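You operate a simulated robot arm through the tools that you are given. There is no shell and no other tool. Be economical: measure what you need, move in short steps, check, and stop when the job is done.

You run a simulated robot arm. Do the job below in one go: nothing can be reset, and whatever is moved stays where it is left.

## Task
Loop ports 3 and 4 with the spare lead; coax switch to 3.
Fine: orange plug on 3, purple on 4; yellow termination upright in the keep tray.

The check looks at the end state, three seconds after you hand in, the way a careful person would. Anything else that was tipped, shoved, dropped, spilled or broken makes it a failure.

## Robot
A 6-joint arm with a two-finger parallel gripper, fixed in place. Base frame: the origin is at the foot of the arm, x ahead of it, y to its left, z up; the work surface is at about z = 80.6. Readings come in cm, rad, newtons and seconds.
With the tool pointing down near the work surface it reaches from about 18 to 76 cm from the base axis. Its first joint turns from -2.897 to 2.897 rad. Payload 3.91 kg.
The TCP is the grasp point between the finger pads, 3 cm short of the fingertips. In the tool frame z runs along the fingers and y along their closing line. The gripper opens to 11 cm. The fingers are 2 cm wide and 1 cm thick; the gripper's body (4.8 by 11.2 cm) begins 5.5 cm behind the TCP.
Orientation is that of the tool frame in the base frame, as a unit quaternion [w, x, y, z]. With the fingers straight down and closing along the base's y, the tool's x points along the base's -x, its y along +y and its z along -z.

## Interface
- The arm moves only by the tool apply_moves. Its argument "increments" is one flat list of numbers, 7 for each row, row after row: the shift along the tool's x, y, z in units of 200 mm (1.0 is 200 mm), then the turn, a rotation vector about the tool's x, y, z in units of 45 degrees (1.0 is 45 degrees), then the gripper command, from -1 (shut) to 1 (fully open), values between in proportion. In form: [tx, ty, tz, rx, ry, rz, grip, tx, ty, tz, rx, ry, rz, grip, ...]. A call has 1 to 20 rows; each row is the pose to reach, as a shift and turn from the pose commanded when the call began, along the tool's axes at that moment. A call with a number of a shift or a turn outside -1 to 1 is refused whole. Rows are played at 5 a second. More than 5 cm and 0.15 rad between two rows, or a gripper value outside its range, and nothing of the call is played. Where a pose cannot be reached the arm comes as near as it can. A force on the tool above 70 N (or 10 N above the force at the start of the call, whichever is more), or a blocked arm, ends the call early, and 0.2 s more pass. Each finger travels about 4.5 cm/s and halts on what it meets, pressing with about 41 N; the grip force reading is that of the motor and also rises with nothing between the fingers. The clock runs only during rows and for 0.2 s after the last one: add rows that repeat a pose to give the fingers time. It gives the time, the measured TCP pose, the force on the tool (base axes), the opening and the grip force at its end, in the units of the frame above (readings bear some noise), with the torque about the TCP (base axes, N m) and any sound that the robot's microphone picked up, and new pictures: "pictures" is both (left out), scene, wrist or none.
- Cameras (640 x 400 px; columns grow to the right, rows downward): "scene" is fixed at [38.84, 49.36, 153.79]; the picture's right is [-0.97, -0.26, 0.00], its down [-0.20, 0.73, -0.66] and it looks along [0.17, -0.64, -0.75] (base axes); focal length 327 px, centre (320, 200). "wrist" rides on the gripper at [7.1, 2.2, -10.7] in the tool frame; the picture's right is [-0.29, 0.96, 0.00], its down [-0.76, -0.23, -0.61] and it looks along [-0.58, -0.18, 0.79] (tool axes); focal length 243 px, centre (320, 200). There is no depth. A picture from a camera that has moved, and an enlarged one, comes with that camera's place and axes in the base frame and with its lens. The place of the scene camera against the robot may be out by one fixed shift of up to 2.5 cm in any direction.
- move_column(by): slides the trunk up (or, below 0, down) by that many cm; the arm rides with it, the base frame stays. It gives what a move gives, with no picture.
- zoom(camera, box): a new picture of the part [left, top, right, bottom] of that camera's present view, enlarged. The clock stands still meanwhile.
- sign_off(): hands the job in; it is judged then, once.

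Go step by step. Nothing tells you positions but the pictures and the camera data: compare them with the known pose of the tool, close in by small moves and look again before you grip or let go. The budget is 120 turns and 200 pictures, counting those below and the enlarged ones. Unless the task says otherwise, let go and move clear before handing in, and close with one line.

The tools are called after "Call:" by a JSON object that holds its "method" and its "body". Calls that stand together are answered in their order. apply_moves: Moves the arm, as the interface text tells. Its arguments: {"type":"object","properties":{"increments":{"type":"array","items":{"type":"number"}},"pictures":{"type":"string","enum":["both","scene","wrist","none"]}},"required":["increments"]} The other tools are called the same way: move_column (by) slides the trunk up or down; zoom (camera, box) takes an enlarged picture of a part of a camera's view; sign_off () hands the job in.

At the start:

```text
time: 0.0
position: [47.04, -12.34, 111.54]
tool_rot: [0.0, 0.0, 1.0, 0.0]
contact_force: [0.0, 0.4, 0.2]
torque: [0.01, -0.02, 0.01]
width: 11.0
grip_force: 0.0
trunk travel left (down, up): [-52.5, 6.5]
```

scene: 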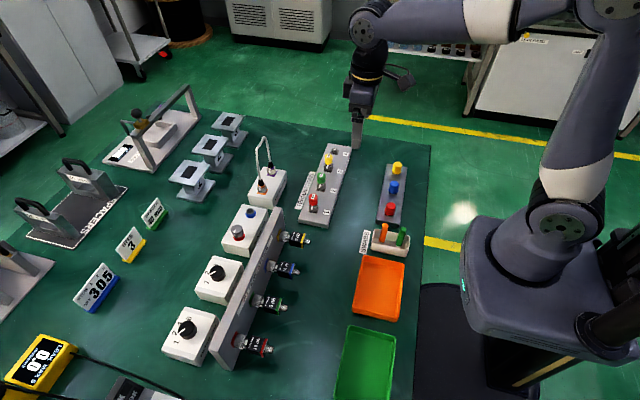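
wrist: 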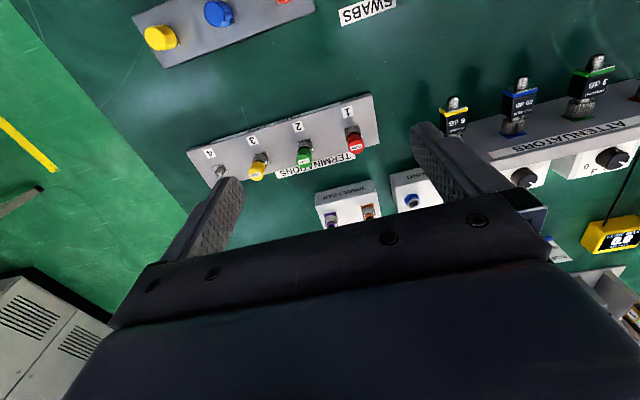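

I see a bench with a terminations strip (ports 1-4), a spare lead standing nearby, knobs, trays. I'll zoom in to read the labels before moving anything.

Call:
{"method": "zoom", "body": {"camera": "scene", "box": [220, 120, 380, 220]}}

Call:
{"method": "zoom", "body": {"camera": "scene", "box": [150, 200, 310, 380]}}

Call:
{"method": "zoom", "body": {"camera": "scene", "box": [330, 150, 430, 400]}}

Call:
{"method": "zoom", "body": {"camera": "wrist", "box": [180, 80, 480, 240]}}

Call:
{"method": "zoom", "body": {"camera": "scene", "box": [0, 80, 260, 400]}}

```text
4.00 times, centred on (300, 170) of scene
camera zoom: at [38.84, 49.36, 153.79], right [-0.97, -0.26, 0.0], down [-0.2, 0.73, -0.66], along [0.17, -0.64, -0.75], focal length 1309 px, centre (400, 320)
```

zoom: 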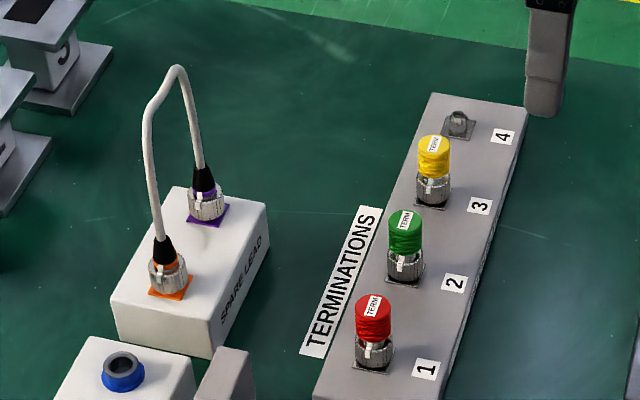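

```text
2.22 times, centred on (230, 290) of scene
camera zoom: at [38.84, 49.36, 153.79], right [-0.97, -0.26, 0.0], down [-0.2, 0.73, -0.66], along [0.17, -0.64, -0.75], focal length 727 px, centre (520, 0)
```

zoom: 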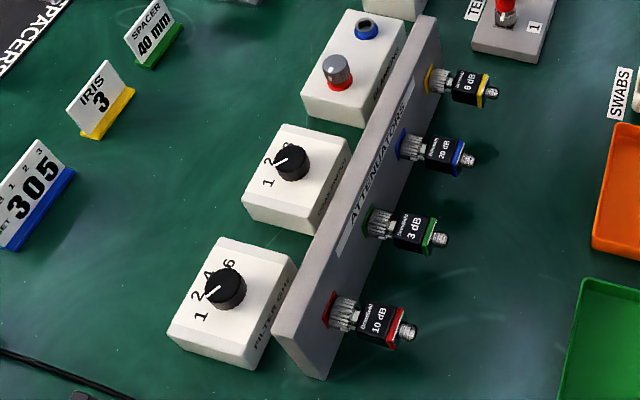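

```text
1.60 times, centred on (380, 275) of scene
camera zoom: at [38.84, 49.36, 153.79], right [-0.97, -0.26, 0.0], down [-0.2, 0.73, -0.66], along [0.17, -0.64, -0.75], focal length 524 px, centre (224, 80)
```

zoom: 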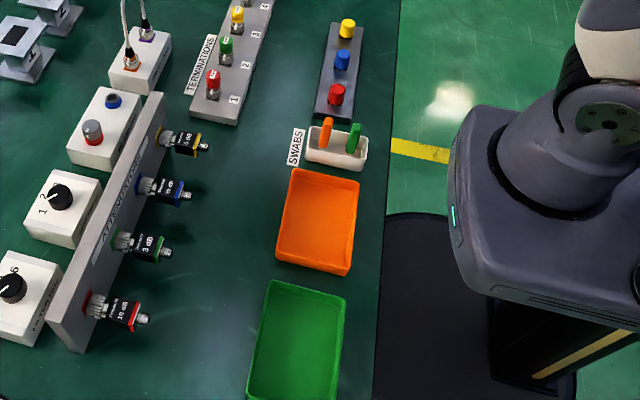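

```text
2.13 times, centred on (330, 160) of wrist
camera zoom: at [39.82, -10.1, 122.3], right [0.29, 0.96, 0.0], down [0.76, -0.23, 0.61], along [0.58, -0.18, -0.79], focal length 518 px, centre (299, 285)
```

zoom: 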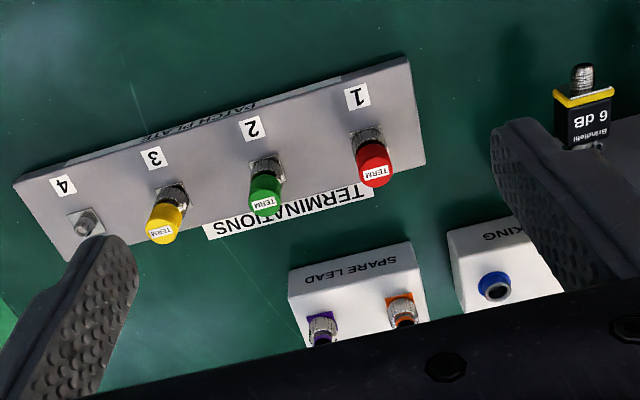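

```text
1.25 times, centred on (130, 240) of scene
camera zoom: at [38.84, 49.36, 153.79], right [-0.97, -0.26, 0.0], down [-0.2, 0.73, -0.66], along [0.17, -0.64, -0.75], focal length 409 px, centre (558, 150)
```

zoom: 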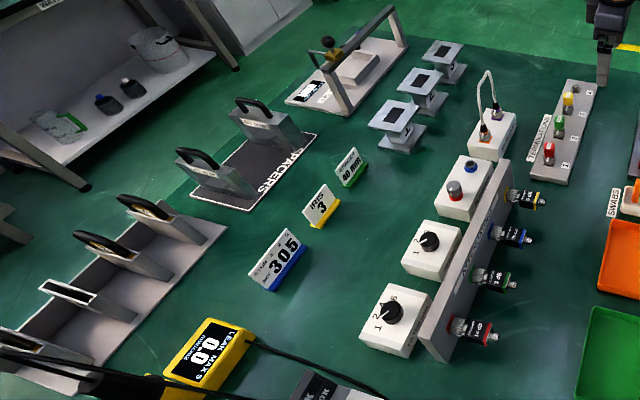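

Port 4 is bare, terminations are on 1, 2 and 3, and the lead stands in a holder at about x=70. Next I need to find which tray is "keep" and which knob is the coax switch, so I'll take the wrist camera over there.

Call:
{"method": "apply_moves", "body": {"increments": [0.1333, 0.1667, 0, 0, 0, 0, 1, 0.2667, 0.3333, 0, 0, 0, 0, 1, 0.4, 0.5, 0, 0, 0, 0, 1, 0.5333, 0.6667, 0, 0, 0, 0, 1, 0.6667, 0.8333, 0, 0, 0, 0, 1, 0.8, 1.0, 0, 0, 0, 0, 1, 0.8, 1.0, 0, 0, 0, 0, 1], "pictures": "wrist"}}

Call:
{"method": "zoom", "body": {"camera": "scene", "box": [170, 200, 290, 275]}}

```text
time: 1.6
position: [31.01, 7.59, 111.45]
tool_rot: [0.0, 0.0, 1.0, 0.0]
contact_force: [-0.3, 0.1, 0.4]
torque: [-0.03, -0.02, -0.01]
width: 10.97
grip_force: 0.1
trunk travel left (down, up): [-52.5, 6.5]
camera wrist: at [23.65, 9.81, 122.23], right [0.29, 0.96, 0.0], down [0.76, -0.23, 0.61], along [0.58, -0.18, -0.79], focal length 243 px, centre (320, 200)
```

wrist: 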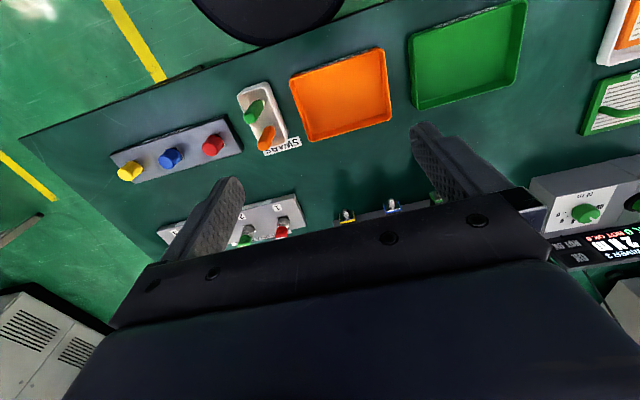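

```text
5.33 times, centred on (230, 238) of scene
camera zoom: at [38.84, 49.36, 153.79], right [-0.97, -0.26, 0.0], down [-0.2, 0.73, -0.66], along [0.17, -0.64, -0.75], focal length 1745 px, centre (800, 0)
```

zoom: 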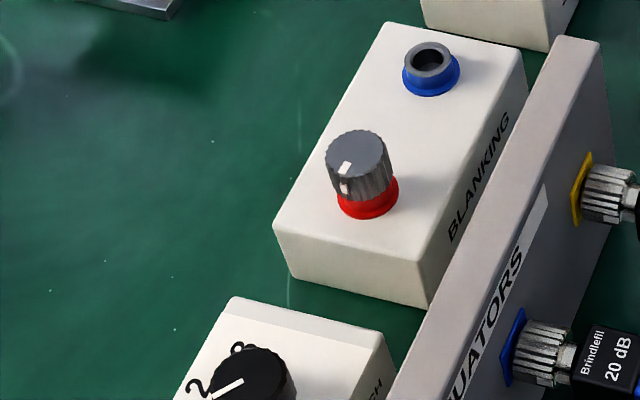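

Some cards lie further along +y, one with an orange and one with a green picture; they may define the trays. I'll zoom there.

Call:
{"method": "zoom", "body": {"camera": "wrist", "box": [520, 0, 640, 280]}}

Call:
{"method": "zoom", "body": {"camera": "scene", "box": [160, 240, 260, 370]}}

Call:
{"method": "apply_moves", "body": {"increments": [0, 0.25, 0, 0, 0, 0, 1, 0, 0.5, 0, 0, 0, 0, 1, 0, 0.75, 0, 0, 0, 0, 1, 0, 1.0, 0, 0, 0, 0, 1, 0, 1.0, 0, 0, 0, 0, 1], "pictures": "wrist"}}

```text
1.43 times, centred on (580, 140) of wrist
camera zoom: at [23.65, 9.81, 122.23], right [0.29, 0.96, 0.0], down [0.76, -0.23, 0.61], along [0.58, -0.18, -0.79], focal length 347 px, centre (-51, 286)
```

zoom: 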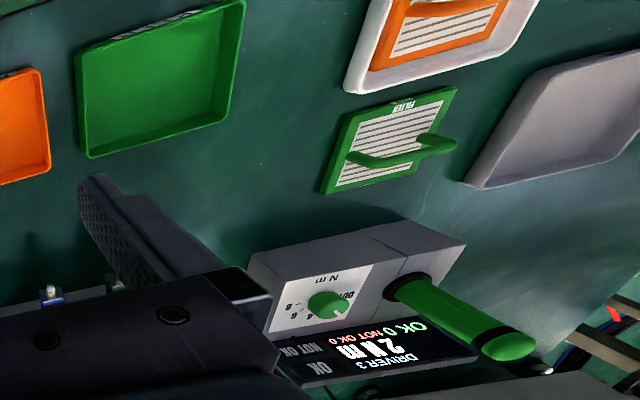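

```text
3.08 times, centred on (210, 305) of scene
camera zoom: at [38.84, 49.36, 153.79], right [-0.97, -0.26, 0.0], down [-0.2, 0.73, -0.66], along [0.17, -0.64, -0.75], focal length 1007 px, centre (658, -123)
```

zoom: 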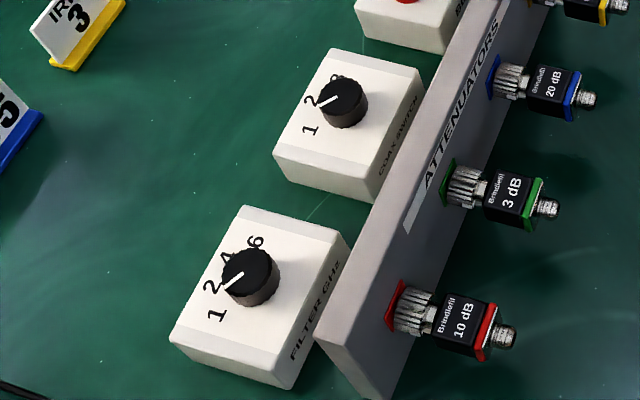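

```text
time: 2.8
position: [31.0, 27.81, 111.55]
tool_rot: [0.0, 0.0, 1.0, 0.0]
contact_force: [0.2, -0.6, -0.1]
torque: [-0.02, 0.01, 0.0]
width: 11.01
grip_force: 0.0
trunk travel left (down, up): [-52.5, 6.5]
camera wrist: at [23.73, 29.96, 122.31], right [0.29, 0.96, 0.0], down [0.76, -0.23, 0.61], along [0.58, -0.18, -0.79], focal length 243 px, centre (320, 200)
```

wrist: 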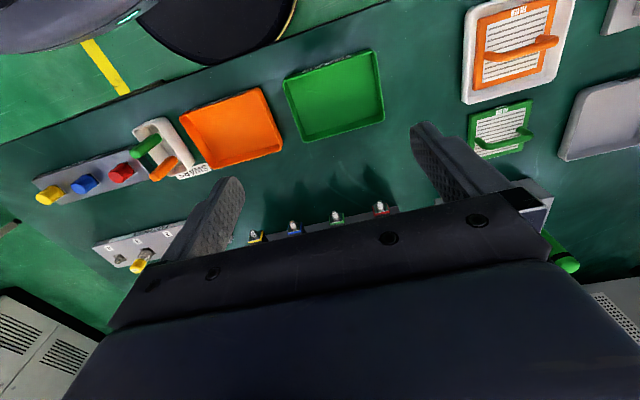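

The coax switch is identified (pointer near 2 now, 3 hidden behind the knob). The trays seem to carry lettering on their -x rims, so I'll zoom there.

Call:
{"method": "zoom", "body": {"camera": "wrist", "box": [170, 40, 400, 180]}}

Call:
{"method": "apply_moves", "body": {"increments": [0.2, -0.1, 0, 0, 0, 0, 1, 0.4, -0.2, 0, 0, 0, 0, 1, 0.45, -0.3, 0, 0, 0, 0, 1, 0.45, -0.3, 0.2, 0, 0, 0, 1, 0.45, -0.3, 0.35, 0, 0, 0, 1, 0.45, -0.3, 0.35, 0, 0, 0, 1], "pictures": "wrist"}}

```text
2.78 times, centred on (285, 110) of wrist
camera zoom: at [23.73, 29.96, 122.31], right [0.29, 0.96, 0.0], down [0.76, -0.23, 0.61], along [0.58, -0.18, -0.79], focal length 675 px, centre (417, 450)
```

zoom: 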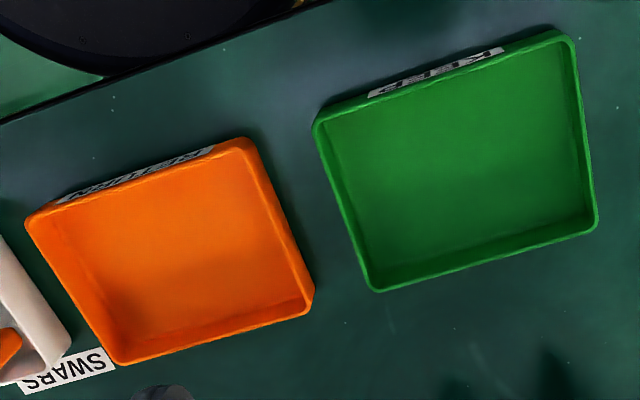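

```text
time: 4.2
position: [21.81, 21.7, 104.6]
tool_rot: [0.0, 0.0, 1.0, 0.0]
contact_force: [0.7, -0.5, 0.3]
torque: [-0.03, -0.01, 0.0]
width: 10.99
grip_force: 0.0
trunk travel left (down, up): [-52.5, 6.5]
camera wrist: at [14.68, 23.91, 115.32], right [0.29, 0.96, 0.0], down [0.76, -0.23, 0.61], along [0.58, -0.18, -0.79], focal length 243 px, centre (320, 200)
```

wrist: 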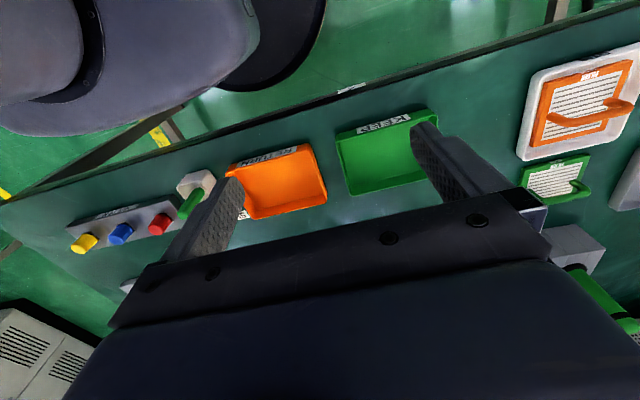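

Green tray is KEEP (centre about x=34.5, y=29), orange is RETURN. Now I'll go over to port 3 for a closer look at the yellow termination.

Call:
{"method": "apply_moves", "body": {"increments": [-0.15, -0.155, -0.1, 0, 0, 0, 1, -0.3, -0.31, -0.2, 0, 0, 0, 1, -0.45, -0.465, -0.3, 0, 0, 0, 1, -0.6, -0.62, -0.32, 0, 0, 0, 1, -0.75, -0.775, -0.32, 0, 0, 0, 1, -0.91, -0.935, -0.32, 0, 0, 0, 1], "pictures": "none"}}

Call:
{"method": "apply_moves", "body": {"increments": [-0.08, -0.2, 0, 0, 0, 0, 1, -0.17, -0.4, 0, 0, 0, 0, 1, -0.25, -0.6, 0.0, 0, 0, 0, 1, -0.34, -0.8, 0, 0, 0, 0, 1, -0.42, -1, 0, 0, 0, 0, 1, -0.42, -1, 0, 0, 0, 0, 1], "pictures": "none"}}

Call:
{"method": "apply_moves", "body": {"increments": [-0.03, -0.2, 0.1, 0, 0, 0, 1, -0.06, -0.4, 0.2, 0, 0, 0, 1, -0.08, -0.5, 0.4, 0, 0, 0, 1, -0.08, -0.5, 0.5, 0, 0, 0, 1, -0.08, -0.5, 0.5, 0, 0, 0, 1], "pictures": "both"}}

```text
time: 5.6
position: [40.19, 2.66, 111.2]
tool_rot: [0.0, 0.0, 1.0, 0.0]
contact_force: [-0.6, -0.1, 0.2]
torque: [0.0, -0.01, -0.01]
width: 10.97
grip_force: 0.1
trunk travel left (down, up): [-52.5, 6.5]
```

```text
time: 7.0
position: [48.78, -17.18, 111.13]
tool_rot: [-0.001, -0.001, 1.0, -0.001]
contact_force: [0.8, -0.3, 0.1]
torque: [0.01, 0.0, 0.03]
width: 10.99
grip_force: 0.1
trunk travel left (down, up): [-52.5, 6.5]
```

```text
time: 8.2
position: [50.09, -27.08, 101.01]
tool_rot: [0.001, 0.0, 1.0, 0.0]
contact_force: [-0.3, 0.9, -0.6]
torque: [-0.04, 0.01, 0.02]
width: 10.99
grip_force: 0.0
trunk travel left (down, up): [-52.5, 6.5]
camera wrist: at [42.96, -24.82, 111.65], right [0.29, 0.96, 0.0], down [0.76, -0.23, 0.61], along [0.58, -0.18, -0.79], focal length 243 px, centre (320, 200)
```

scene: 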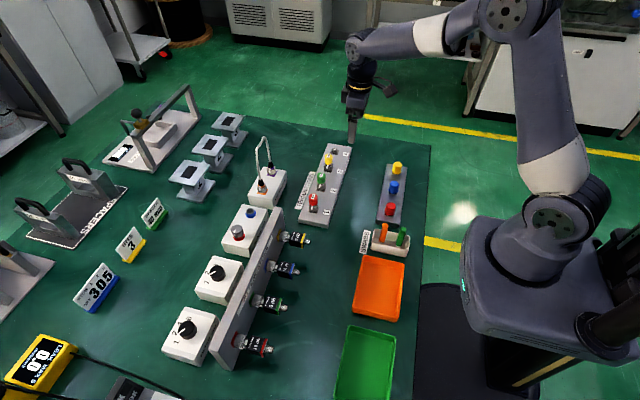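
wrist: 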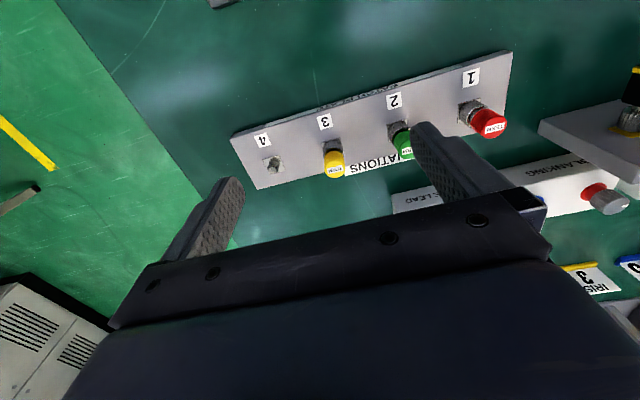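

Call:
{"method": "zoom", "body": {"camera": "wrist", "box": [230, 100, 430, 200]}}

Call:
{"method": "zoom", "body": {"camera": "scene", "box": [300, 140, 360, 190]}}

Call:
{"method": "zoom", "body": {"camera": "scene", "box": [240, 130, 300, 220]}}

```text
3.20 times, centred on (330, 150) of wrist
camera zoom: at [42.96, -24.82, 111.65], right [0.29, 0.96, 0.0], down [0.76, -0.23, 0.61], along [0.58, -0.18, -0.79], focal length 776 px, centre (288, 360)
```

zoom: 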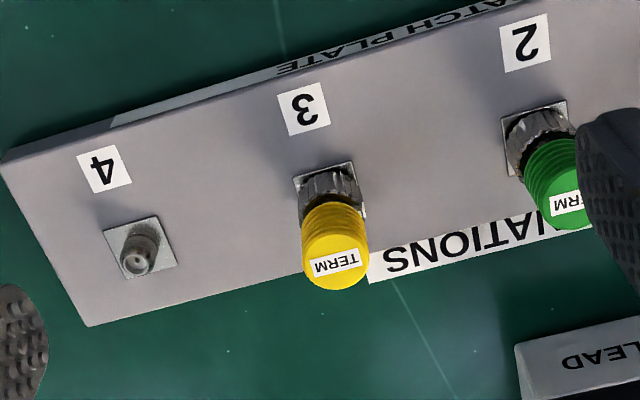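

```text
8.00 times, centred on (330, 165) of scene
camera zoom: at [38.84, 49.36, 153.79], right [-0.97, -0.26, 0.0], down [-0.2, 0.73, -0.66], along [0.17, -0.64, -0.75], focal length 2618 px, centre (240, 480)
```

zoom: 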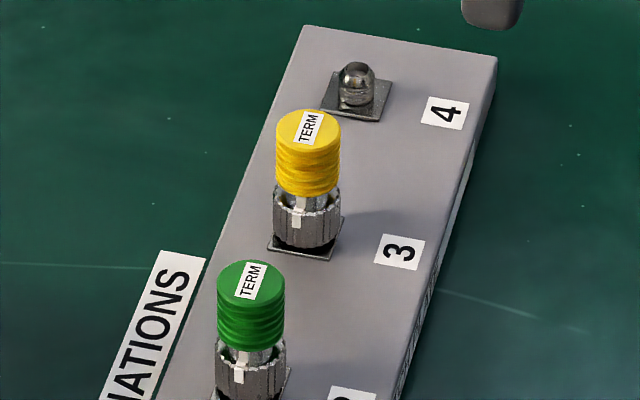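

```text
4.44 times, centred on (270, 175) of scene
camera zoom: at [38.84, 49.36, 153.79], right [-0.97, -0.26, 0.0], down [-0.2, 0.73, -0.66], along [0.17, -0.64, -0.75], focal length 1454 px, centre (542, 311)
```

zoom: 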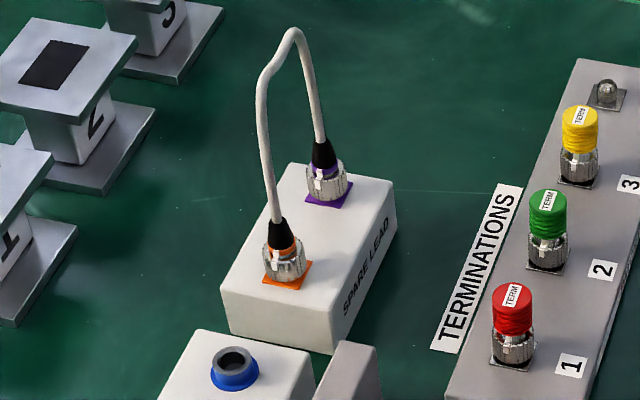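

The termination has a knurled nut with a white mark under a yellow cap, at roughly (56.3, -27). I'll move just above it with a narrower opening and look again.

Call:
{"method": "apply_moves", "body": {"increments": [-0.15, 0, 0, 0, 0, 0, 0.2, -0.31, 0, 0.1, 0, 0, 0, 0, -0.31, 0, 0.25, 0, 0, 0, 0, -0.31, 0, 0.38, 0, 0, 0, 0, -0.31, 0, 0.38, 0, 0, 0, 0], "pictures": "both"}}

Call:
{"method": "zoom", "body": {"camera": "wrist", "box": [220, 100, 420, 230]}}

Call:
{"method": "zoom", "body": {"camera": "scene", "box": [300, 120, 380, 190]}}

```text
time: 9.4
position: [56.47, -27.05, 93.39]
tool_rot: [0.0, 0.0, 1.0, 0.0]
contact_force: [0.0, -0.2, -0.2]
torque: [-0.04, 0.01, -0.03]
width: 5.5
grip_force: 0.0
trunk travel left (down, up): [-52.5, 6.5]
camera wrist: at [49.29, -24.81, 104.03], right [0.29, 0.96, 0.0], down [0.76, -0.23, 0.61], along [0.58, -0.18, -0.79], focal length 243 px, centre (320, 200)
```

scene: 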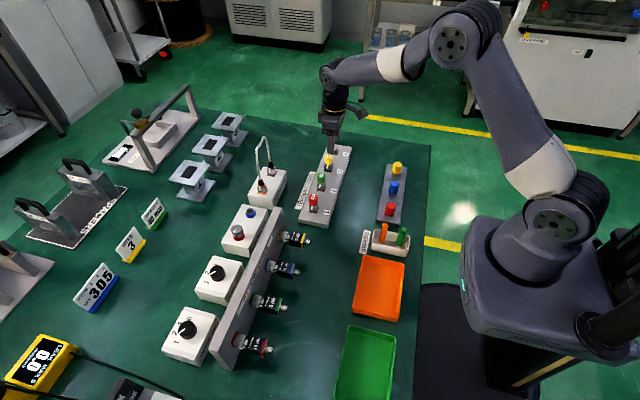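
wrist: 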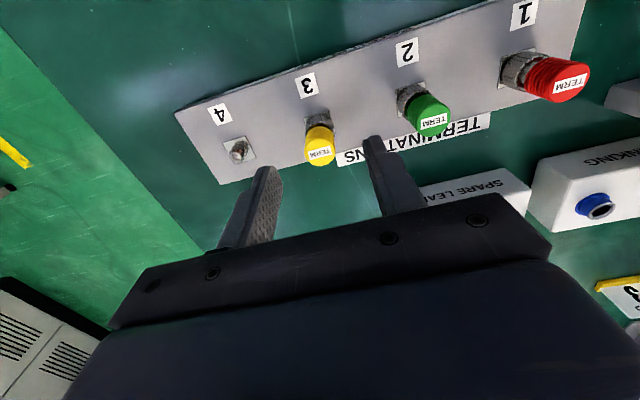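

```text
3.08 times, centred on (320, 165) of wrist
camera zoom: at [49.29, -24.81, 104.03], right [0.29, 0.96, 0.0], down [0.76, -0.23, 0.61], along [0.58, -0.18, -0.79], focal length 746 px, centre (320, 308)
```

zoom: 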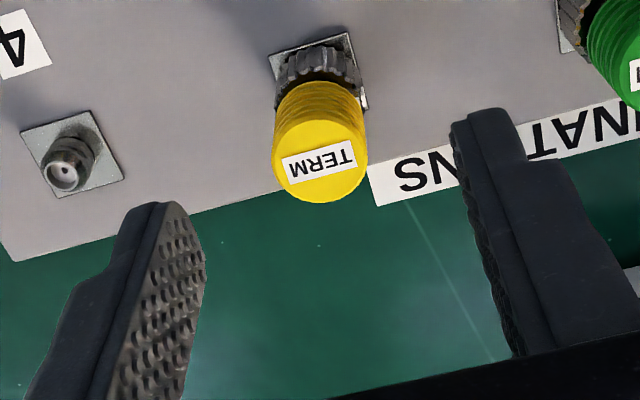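

```text
5.71 times, centred on (340, 155) of scene
camera zoom: at [38.84, 49.36, 153.79], right [-0.97, -0.26, 0.0], down [-0.2, 0.73, -0.66], along [0.17, -0.64, -0.75], focal length 1870 px, centre (206, 457)
```

zoom: 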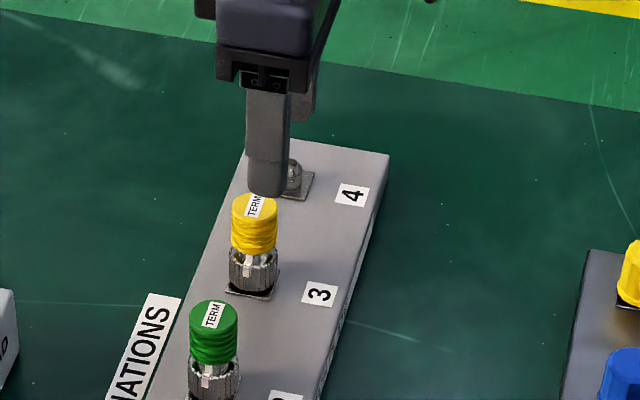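

TCP is nearly aligned over the termination at about (56.6, -27.2), with its top near z=88.4. I'll descend around it with the fingers open.

Call:
{"method": "apply_moves", "body": {"increments": [-0.006, -0.006, 0.1, 0, 0, 0, -0.1, -0.006, -0.006, 0.2, 0, 0, 0, -0.2, -0.006, -0.006, 0.3, 0, 0, 0, -0.2, -0.006, -0.006, 0.34, 0, 0, 0, -0.2, -0.006, -0.006, 0.34, 0, 0, 0, -0.2], "pictures": "both"}}

Call:
{"method": "zoom", "body": {"camera": "scene", "box": [300, 130, 360, 190]}}

Call:
{"method": "zoom", "body": {"camera": "wrist", "box": [220, 100, 420, 230]}}

```text
time: 10.6
position: [56.49, -27.08, 86.6]
tool_rot: [0.0, 0.0, 1.0, 0.0]
contact_force: [-1.4, -0.2, 0.3]
torque: [0.0, 0.02, 0.01]
width: 4.41
grip_force: 0.0
trunk travel left (down, up): [-52.5, 6.5]
camera wrist: at [49.38, -24.91, 97.32], right [0.29, 0.96, 0.0], down [0.76, -0.23, 0.61], along [0.58, -0.18, -0.79], focal length 243 px, centre (320, 200)
```

scene: 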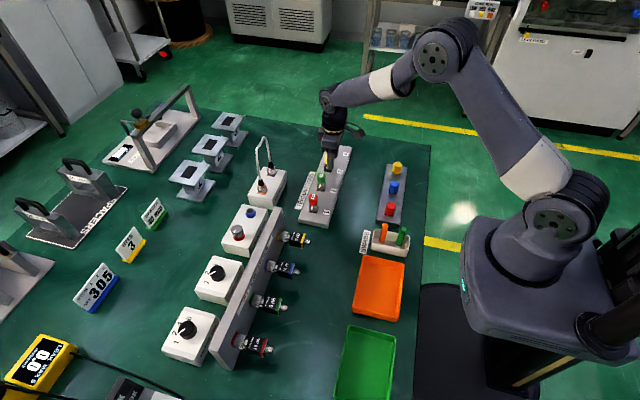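
wrist: 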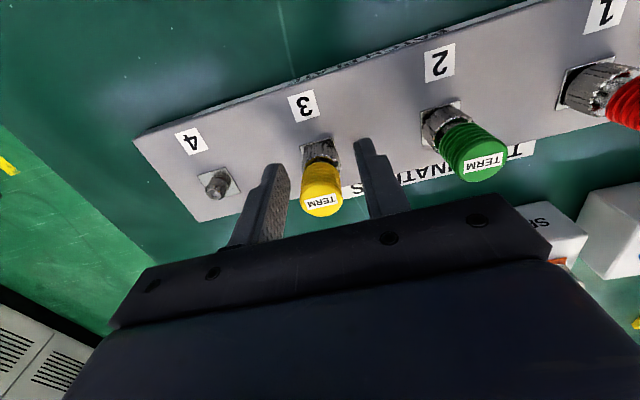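

```text
6.67 times, centred on (330, 160) of scene
camera zoom: at [38.84, 49.36, 153.79], right [-0.97, -0.26, 0.0], down [-0.2, 0.73, -0.66], along [0.17, -0.64, -0.75], focal length 2182 px, centre (253, 467)
```

zoom: 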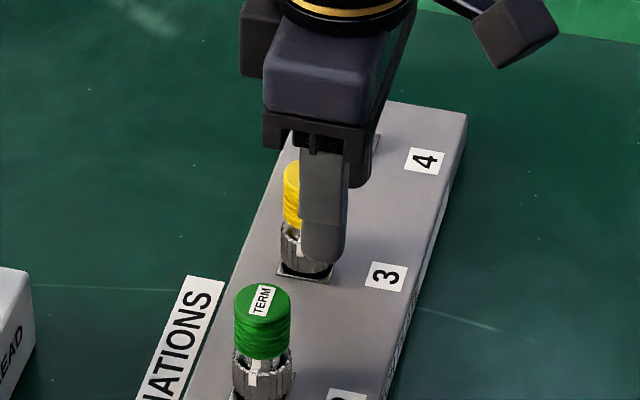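

```text
3.08 times, centred on (320, 165) of wrist
camera zoom: at [49.38, -24.91, 97.32], right [0.29, 0.96, 0.0], down [0.76, -0.23, 0.61], along [0.58, -0.18, -0.79], focal length 746 px, centre (320, 308)
```

zoom: 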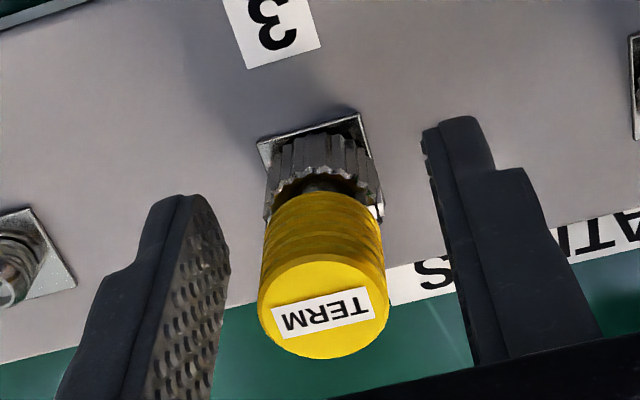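

I'm around the termination. I'll lower gently in small steps to get the fingertip-to-plate height before gripping.

Call:
{"method": "apply_moves", "body": {"increments": [-0.02, 0, 0.01, 0, 0, 0, -0.2, -0.02, 0, 0.02, 0, 0, 0, -0.2, -0.02, 0, 0.03, 0, 0, 0, -0.2, -0.02, 0, 0.04, 0, 0, 0, -0.2, -0.02, 0, 0.05, 0, 0, 0, -0.2, -0.02, 0, 0.06, 0, 0, 0, -0.2, -0.02, 0, 0.07, 0, 0, 0, -0.2, -0.02, 0, 0.08, 0, 0, 0, -0.2, -0.02, 0, 0.09, 0, 0, 0, -0.2], "pictures": "wrist"}}

Call:
{"method": "zoom", "body": {"camera": "wrist", "box": [220, 100, 420, 230]}}

Call:
{"method": "zoom", "body": {"camera": "scene", "box": [300, 130, 360, 190]}}

```text
time: 12.6
position: [56.88, -27.13, 84.66]
tool_rot: [0.001, 0.0, 1.0, 0.0]
contact_force: [0.1, 0.4, 0.3]
torque: [-0.02, -0.01, 0.01]
width: 4.42
grip_force: 0.1
trunk travel left (down, up): [-52.5, 6.5]
camera wrist: at [49.76, -24.95, 95.48], right [0.29, 0.96, 0.0], down [0.76, -0.23, 0.61], along [0.58, -0.18, -0.79], focal length 243 px, centre (320, 200)
```

wrist: 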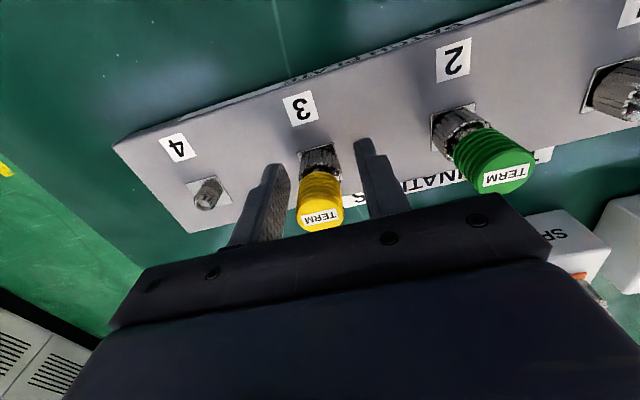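

```text
3.08 times, centred on (320, 165) of wrist
camera zoom: at [49.76, -24.95, 95.48], right [0.29, 0.96, 0.0], down [0.76, -0.23, 0.61], along [0.58, -0.18, -0.79], focal length 746 px, centre (320, 308)
```

zoom: 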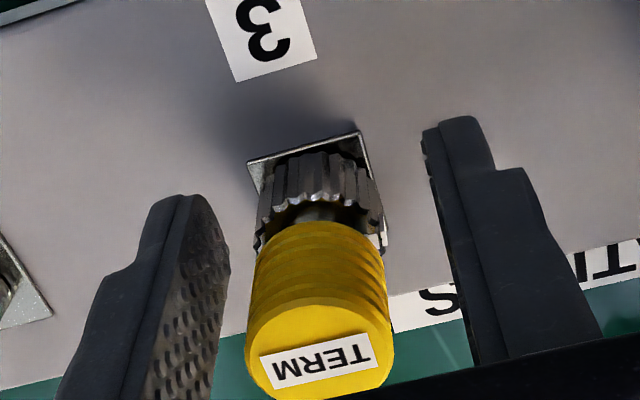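

```text
6.67 times, centred on (330, 160) of scene
camera zoom: at [38.84, 49.36, 153.79], right [-0.97, -0.26, 0.0], down [-0.2, 0.73, -0.66], along [0.17, -0.64, -0.75], focal length 2182 px, centre (253, 467)
```

zoom: 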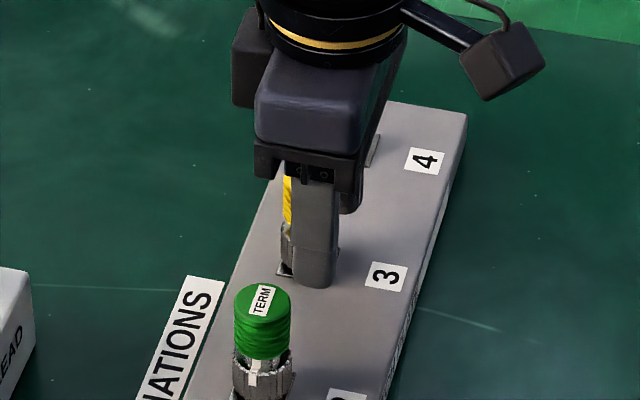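

No contact yet: the plate is thin (top below z≈81.6), so the termination sits at about (57.5, -27.35). I'll shift onto its axis and close on the nut.

Call:
{"method": "apply_moves", "body": {"increments": [-0.033, -0.012, 0, 0, 0, 0, -0.2, -0.033, -0.012, 0, 0, 0, 0, -0.4, -0.033, -0.012, 0, 0, 0, 0, -0.6, -0.033, -0.012, 0, 0, 0, 0, -0.8, -0.033, -0.012, 0, 0, 0, 0, -0.8, -0.033, -0.012, 0, 0, 0, 0, -0.8], "pictures": "wrist"}}

Call:
{"method": "zoom", "body": {"camera": "wrist", "box": [220, 100, 420, 230]}}

Call:
{"method": "zoom", "body": {"camera": "scene", "box": [300, 130, 360, 190]}}

```text
time: 14.0
position: [57.5, -27.41, 84.87]
tool_rot: [0.0, 0.0, 1.0, 0.0]
contact_force: [1.0, -6.7, 1.3]
torque: [-0.19, 0.02, -0.02]
width: 2.54
grip_force: 41.0
trunk travel left (down, up): [-52.5, 6.5]
camera wrist: at [50.39, -25.26, 95.5], right [0.29, 0.96, 0.0], down [0.76, -0.23, 0.61], along [0.58, -0.18, -0.79], focal length 243 px, centre (320, 200)
```

wrist: 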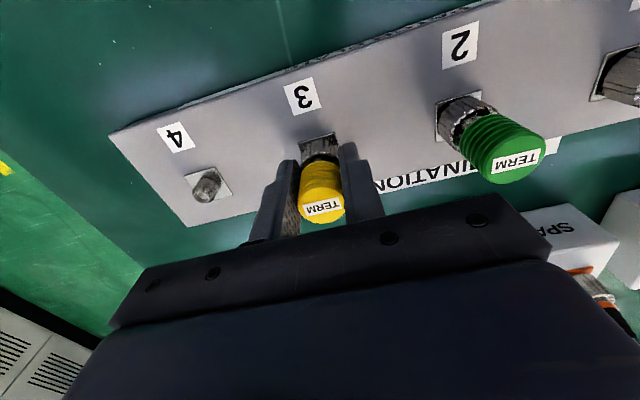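

```text
3.08 times, centred on (320, 165) of wrist
camera zoom: at [50.39, -25.26, 95.5], right [0.29, 0.96, 0.0], down [0.76, -0.23, 0.61], along [0.58, -0.18, -0.79], focal length 746 px, centre (320, 308)
```

zoom: 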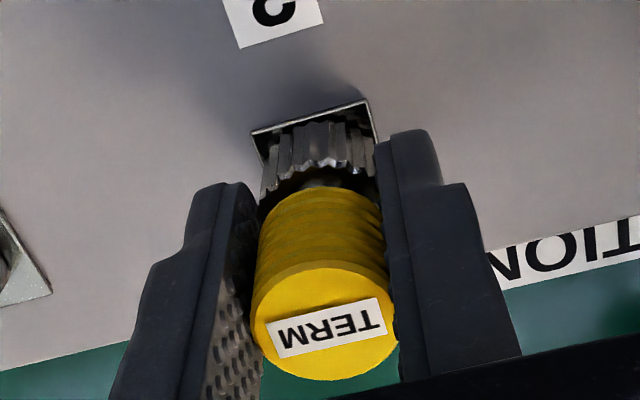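

```text
6.67 times, centred on (330, 160) of scene
camera zoom: at [38.84, 49.36, 153.79], right [-0.97, -0.26, 0.0], down [-0.2, 0.73, -0.66], along [0.17, -0.64, -0.75], focal length 2182 px, centre (253, 467)
```

zoom: 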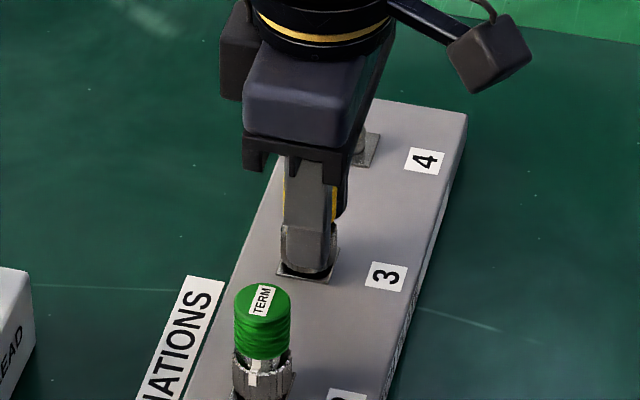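

The nut is gripped (2.54 cm). I'll try turning it counter-clockwise (seen from above) by 45° and watch torque and sound.

Call:
{"method": "apply_moves", "body": {"increments": [0, 0, 0, 0, 0, -0.167, -0.8, 0, 0, 0, 0, 0, -0.333, -0.8, 0, 0, 0, 0, 0, -0.5, -0.8, 0, 0, 0, 0, 0, -0.667, -0.8, 0, 0, 0, 0, 0, -0.833, -0.8, 0, 0, 0, 0, 0, -1, -0.8, 0, 0, 0, 0, 0, -1, -0.8], "pictures": "wrist"}}

Call:
{"method": "zoom", "body": {"camera": "scene", "box": [300, 130, 360, 190]}}

```text
time: 15.6
position: [57.7, -27.8, 84.85]
tool_rot: [0.001, -0.383, 0.924, -0.001]
contact_force: [10.9, -34.1, 2.3]
torque: [-0.79, -0.1, -0.11]
width: 2.53
grip_force: 41.0
trunk travel left (down, up): [-52.5, 6.5]
camera wrist: at [51.03, -31.21, 95.49], right [-0.47, 0.88, 0.0], down [0.7, 0.38, 0.61], along [0.54, 0.29, -0.79], focal length 243 px, centre (320, 200)
```

wrist: 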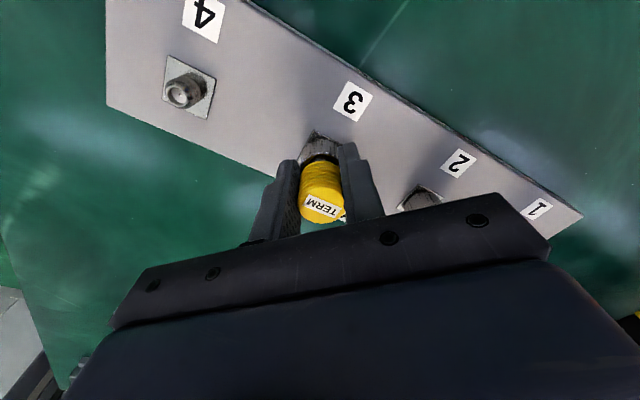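

```text
6.67 times, centred on (330, 160) of scene
camera zoom: at [38.84, 49.36, 153.79], right [-0.97, -0.26, 0.0], down [-0.2, 0.73, -0.66], along [0.17, -0.64, -0.75], focal length 2182 px, centre (253, 467)
```

zoom: 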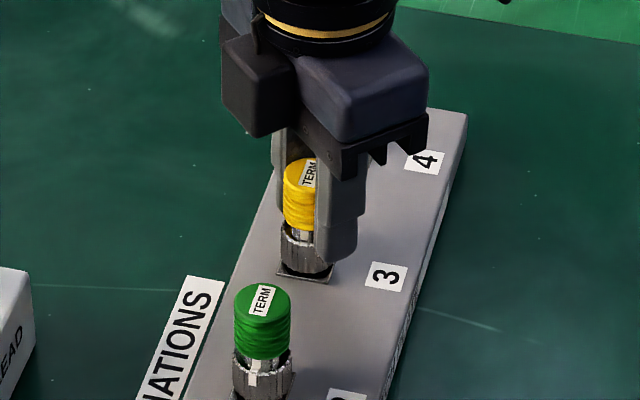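

The sideways force tells me the nut axis is really at about (58.1, -27.4). I'll open, recentre there, and check whether the nut turned.

Call:
{"method": "apply_moves", "body": {"increments": [0, 0, 0, 0, 0, -1, 1, 0, 0, 0, 0, 0, -1, 1], "pictures": "wrist"}}

Call:
{"method": "zoom", "body": {"camera": "wrist", "box": [220, 100, 420, 230]}}

Call:
{"method": "zoom", "body": {"camera": "scene", "box": [310, 140, 345, 175]}}

```text
refused: row 1 steps farther than a row can; nothing moved
```

```text
3.08 times, centred on (320, 165) of wrist
camera zoom: at [51.03, -31.21, 95.49], right [-0.47, 0.88, 0.0], down [0.7, 0.38, 0.61], along [0.54, 0.29, -0.79], focal length 746 px, centre (320, 308)
```

zoom: 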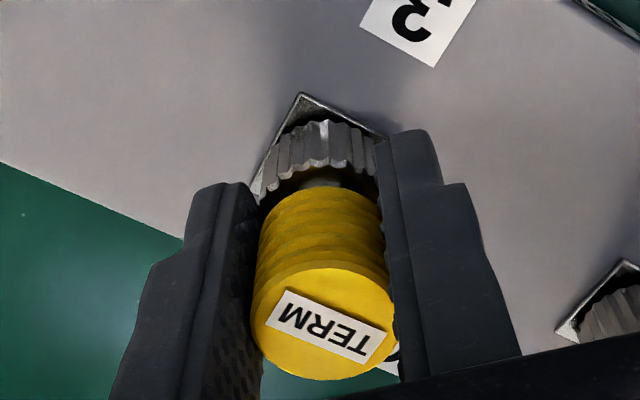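

```text
11.43 times, centred on (328, 158) of scene
camera zoom: at [38.84, 49.36, 153.79], right [-0.97, -0.26, 0.0], down [-0.2, 0.73, -0.66], along [0.17, -0.64, -0.75], focal length 3740 px, centre (234, 686)
```

zoom: 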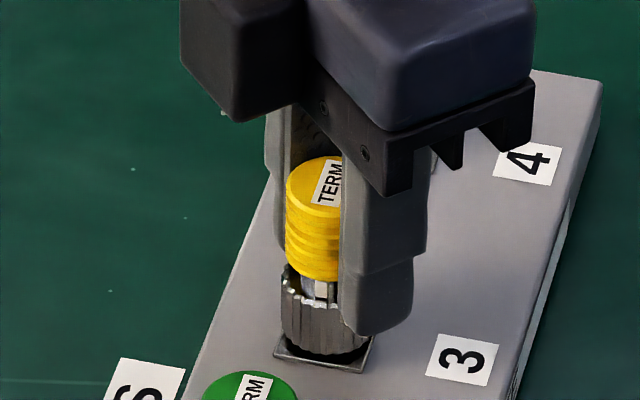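

The nut did turn (its mark moved away from the neck mark). I'll regrip centred and continue turning.

Call:
{"method": "apply_moves", "body": {"increments": [0, 0, 0, 0, 0, 0, -0.3, 0, 0, 0, 0, 0, 0, -0.3, -0.0212, -0.0212, 0, 0, 0, 0, -0.3, -0.0212, -0.0212, 0, 0, 0, 0, -0.3, -0.0212, -0.0212, 0, 0, 0, 0, -0.8, -0.0212, -0.0212, 0, 0, 0, 0, -0.8, -0.0212, -0.0212, 0, 0, 0, 0, -0.8], "pictures": "none"}}

Call:
{"method": "apply_moves", "body": {"increments": [0, 0, 0, 0, 0, -0.167, -0.8, 0, 0, 0, 0, 0, -0.333, -0.8, 0, 0, 0, 0, 0, -0.5, -0.8, 0, 0, 0, 0, 0, -0.667, -0.8, 0, 0, 0, 0, 0, -0.833, -0.8, 0, 0, 0, 0, 0, -1, -0.8, 0, 0, 0, 0, 0, -1, -0.8], "pictures": "wrist"}}

Call:
{"method": "zoom", "body": {"camera": "scene", "box": [310, 140, 345, 175]}}

```text
time: 17.2
position: [58.07, -27.43, 84.81]
tool_rot: [0.0, -0.383, 0.924, 0.002]
contact_force: [-0.9, 2.4, -2.3]
torque: [0.03, 0.04, 0.02]
width: 2.51
grip_force: 41.1
trunk travel left (down, up): [-52.5, 6.5]
```

```text
time: 18.8
position: [57.98, -27.29, 84.86]
tool_rot: [0.0, 0.708, -0.706, -0.001]
contact_force: [-14.3, 9.4, -5.1]
torque: [0.17, 0.43, 0.01]
width: 2.5
grip_force: 40.5
trunk travel left (down, up): [-52.5, 6.5]
camera wrist: at [55.82, -34.41, 95.47], right [-0.96, 0.29, 0.0], down [0.23, 0.76, 0.61], along [0.17, 0.58, -0.79], focal length 243 px, centre (320, 200)
```

wrist: 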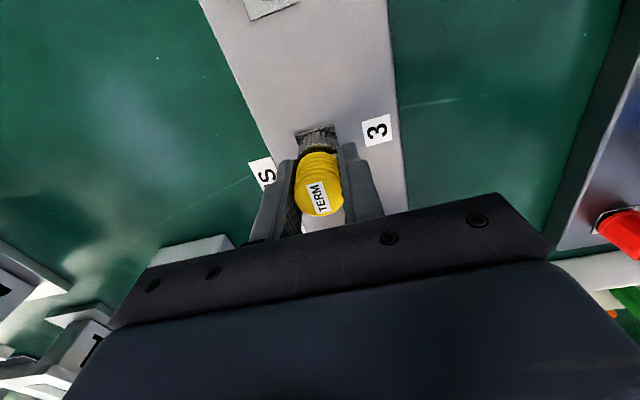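

```text
11.43 times, centred on (328, 158) of scene
camera zoom: at [38.84, 49.36, 153.79], right [-0.97, -0.26, 0.0], down [-0.2, 0.73, -0.66], along [0.17, -0.64, -0.75], focal length 3740 px, centre (234, 686)
```

zoom: 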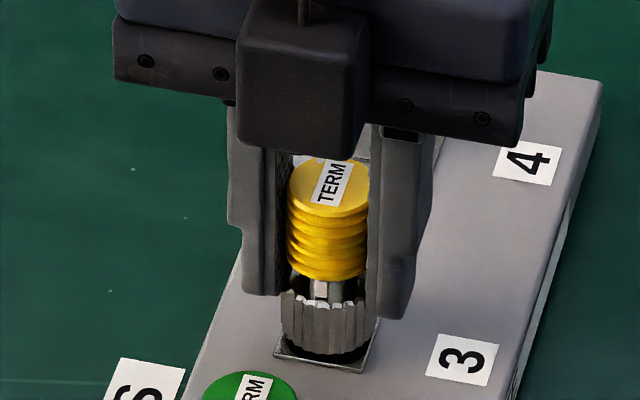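

About 90° of turn so far with no resistance. I'll test with a tiny lift whether it is free.

Call:
{"method": "apply_moves", "body": {"increments": [0, 0, -0.0075, 0, 0, 0, -0.8, 0, 0, -0.0125, 0, 0, 0, -0.8, 0, 0, -0.0125, 0, 0, 0, -0.8], "pictures": "none"}}

Call:
{"method": "zoom", "body": {"camera": "scene", "box": [310, 140, 345, 175]}}

```text
time: 19.6
position: [58.03, -27.33, 84.77]
tool_rot: [0.001, 0.707, -0.707, -0.004]
contact_force: [-15.1, 6.9, -28.7]
torque: [0.02, 0.17, -0.05]
width: 2.49
grip_force: 40.6
trunk travel left (down, up): [-52.5, 6.5]
```

```text
11.43 times, centred on (328, 158) of scene
camera zoom: at [38.84, 49.36, 153.79], right [-0.97, -0.26, 0.0], down [-0.2, 0.73, -0.66], along [0.17, -0.64, -0.75], focal length 3740 px, centre (234, 686)
```

zoom: 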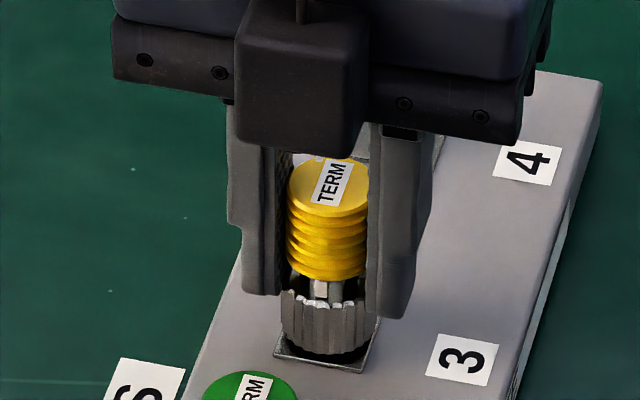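

Still engaged, so the nut needs more turns. I'll go back down and keep turning.

Call:
{"method": "apply_moves", "body": {"increments": [0.0035, 0.005, 0.0125, 0, 0, 0, -0.8, 0.0035, 0.005, 0.0125, 0, 0, -0.167, -0.8, 0.0035, 0.005, 0.0125, 0, 0, -0.333, -0.8, 0.0035, 0.005, 0.0125, 0, 0, -0.5, -0.8, 0.0035, 0.005, 0.0125, 0, 0, -0.667, -0.8, 0.0035, 0.005, 0.0125, 0, 0, -0.833, -0.8, 0.0035, 0.005, 0.0125, 0, 0, -1, -0.8, 0.0035, 0.005, 0.0125, 0, 0, -1, -0.8], "pictures": "none"}}

Call:
{"method": "zoom", "body": {"camera": "scene", "box": [310, 140, 345, 175]}}

```text
time: 21.4
position: [58.03, -27.35, 84.81]
tool_rot: [0.0, 0.924, -0.382, 0.001]
contact_force: [-10.7, 8.8, -0.6]
torque: [0.39, 0.39, -0.01]
width: 2.48
grip_force: 40.8
trunk travel left (down, up): [-52.5, 6.5]
```

```text
11.43 times, centred on (328, 158) of scene
camera zoom: at [38.84, 49.36, 153.79], right [-0.97, -0.26, 0.0], down [-0.2, 0.73, -0.66], along [0.17, -0.64, -0.75], focal length 3740 px, centre (234, 686)
```

zoom: 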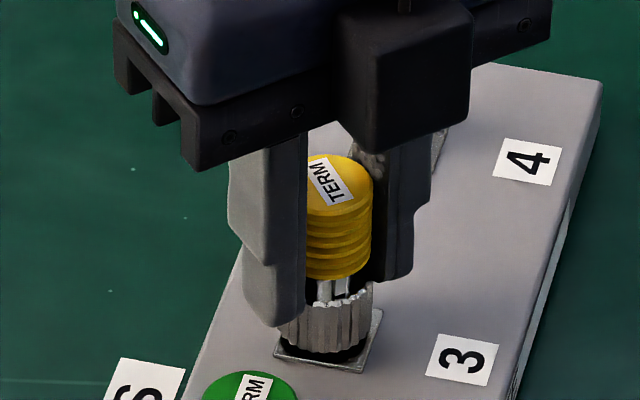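

The cap has now started to turn with the nut, which suggests it's released. Testing a small lift.

Call:
{"method": "apply_moves", "body": {"increments": [0, 0, -0.0075, 0, 0, 0, -0.8, 0, 0, -0.0125, 0, 0, 0, -0.8, 0, 0, -0.0125, 0, 0, 0, -0.8], "pictures": "none"}}

```text
time: 22.2
position: [58.15, -27.47, 85.07]
tool_rot: [0.0, 0.924, -0.383, 0.0]
contact_force: [-10.2, 6.1, -4.8]
torque: [0.24, 0.39, 0.01]
width: 2.5
grip_force: 41.0
trunk travel left (down, up): [-52.5, 6.5]
```

It rises freely with only about 5 N now, so I'll lift it straight up.

Call:
{"method": "apply_moves", "body": {"increments": [0, 0, -0.02, 0, 0, 0, -0.8, 0, 0, -0.04, 0, 0, 0, -0.8, 0, 0, -0.08, 0, 0, 0, -0.8, 0, 0, -0.15, 0, 0, 0, -0.8, 0, 0, -0.3, 0, 0, 0, -0.8, 0, 0, -0.5, 0, 0, 0, -0.8, 0, 0, -0.5, 0, 0, 0, -0.8], "pictures": "both"}}

Call:
{"method": "zoom", "body": {"camera": "scene", "box": [290, 90, 370, 180]}}

```text
time: 23.8
position: [57.98, -27.48, 95.18]
tool_rot: [0.0, 0.924, -0.383, 0.0]
contact_force: [-0.1, 0.5, -1.0]
torque: [0.01, -0.01, 0.02]
width: 2.53
grip_force: 40.8
trunk travel left (down, up): [-52.5, 6.5]
camera wrist: at [61.47, -33.94, 105.86], right [-0.88, -0.47, 0.0], down [-0.37, 0.7, 0.61], along [-0.29, 0.54, -0.79], focal length 243 px, centre (320, 200)
```

scene: 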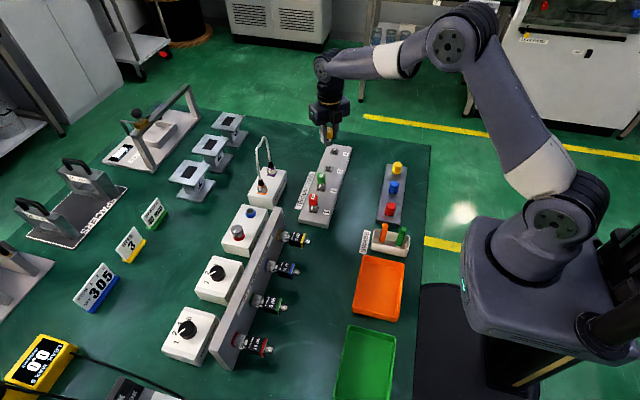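
wrist: 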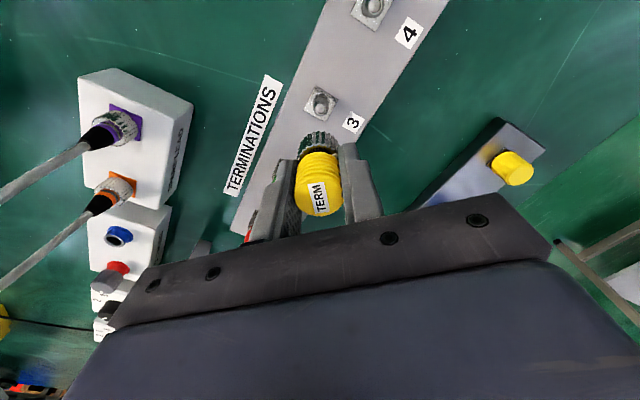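

```text
4.44 times, centred on (330, 135) of scene
camera zoom: at [38.84, 49.36, 153.79], right [-0.97, -0.26, 0.0], down [-0.2, 0.73, -0.66], along [0.17, -0.64, -0.75], focal length 1454 px, centre (276, 489)
```

zoom: 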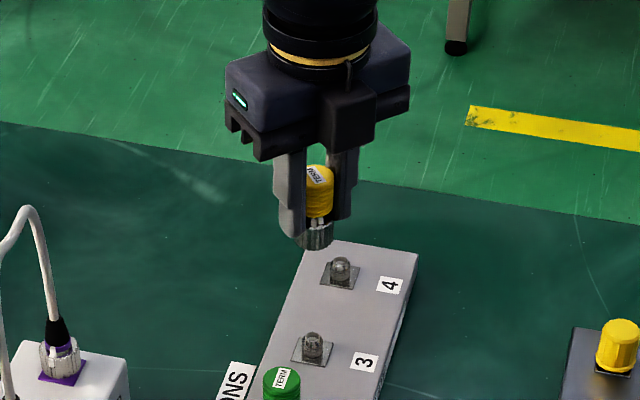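

The yellow termination is off, upright in the gripper. Now I'll carry it high to the green KEEP tray at about (34.5, 29).

Call:
{"method": "apply_moves", "body": {"increments": [0, 0, -0.2, 0, 0, 0, -0.8, 0, 0, -0.4, 0, 0, 0, -0.8, -0.189, -0.078, -0.5, 0, 0, 0, -0.8, -0.377, -0.155, -0.5, 0, 0, 0, -0.8, -0.566, -0.233, -0.5, 0, 0, 0, -0.8, -0.754, -0.311, -0.5, 0, 0, 0, -0.8, -0.943, -0.388, -0.5, 0, 0, 0, -0.8], "pictures": "none"}}

Call:
{"method": "apply_moves", "body": {"increments": [-0.189, -0.078, 0, 0, 0, 0, -0.8, -0.377, -0.155, 0, 0, 0, 0, -0.8, -0.566, -0.233, 0, 0, 0, 0, -0.8, -0.754, -0.311, 0, 0, 0, 0, -0.8, -0.943, -0.388, 0, 0, 0, 0, -0.8], "pictures": "none"}}

Call:
{"method": "apply_moves", "body": {"increments": [-0.189, -0.078, 0, 0, 0, 0, -0.8, -0.377, -0.155, 0, 0, 0, 0, -0.8, -0.566, -0.233, 0, 0, 0, 0, -0.8, -0.754, -0.311, 0, 0, 0, 0, -0.8, -0.943, -0.388, 0, 0, 0, 0, -0.8, -0.943, -0.388, 0.2, 0, 0, 0, -0.8, -0.943, -0.388, 0.4, 0, 0, 0, -0.8, -0.943, -0.388, 0.55, 0, 0, 0, -0.8, -0.943, -0.388, 0.55, 0, 0, 0, -0.8], "pictures": "both"}}

```text
time: 25.4
position: [50.08, -8.57, 105.13]
tool_rot: [0.001, 0.924, -0.383, 0.0]
contact_force: [-1.0, 0.6, -1.4]
torque: [0.01, -0.03, 0.02]
width: 2.52
grip_force: 40.7
trunk travel left (down, up): [-52.5, 6.5]
```

```text
time: 26.6
position: [42.3, 10.17, 105.24]
tool_rot: [0.0, 0.924, -0.383, 0.001]
contact_force: [0.0, -1.0, -1.3]
torque: [0.03, 0.0, 0.01]
width: 2.5
grip_force: 41.1
trunk travel left (down, up): [-52.5, 6.5]
```

```text
time: 28.6
position: [34.53, 28.9, 94.16]
tool_rot: [0.0, 0.924, -0.383, 0.001]
contact_force: [0.0, -0.3, -2.2]
torque: [0.02, 0.03, -0.01]
width: 2.48
grip_force: 41.2
trunk travel left (down, up): [-52.5, 6.5]
camera wrist: at [37.95, 22.38, 104.8], right [-0.88, -0.47, 0.0], down [-0.37, 0.7, 0.61], along [-0.29, 0.54, -0.79], focal length 243 px, centre (320, 200)
```

scene: 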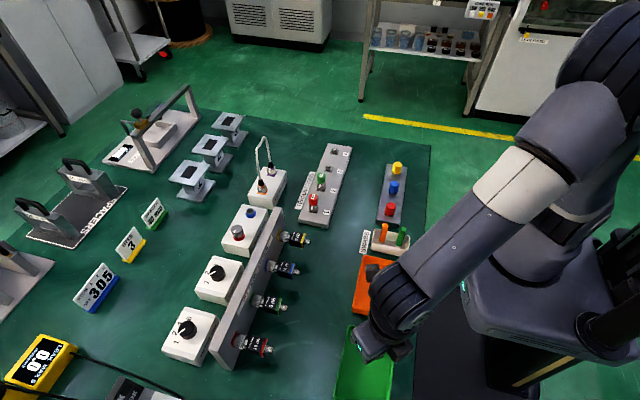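
wrist: 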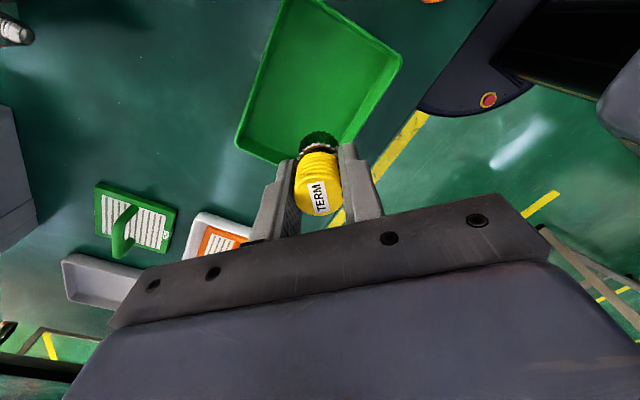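

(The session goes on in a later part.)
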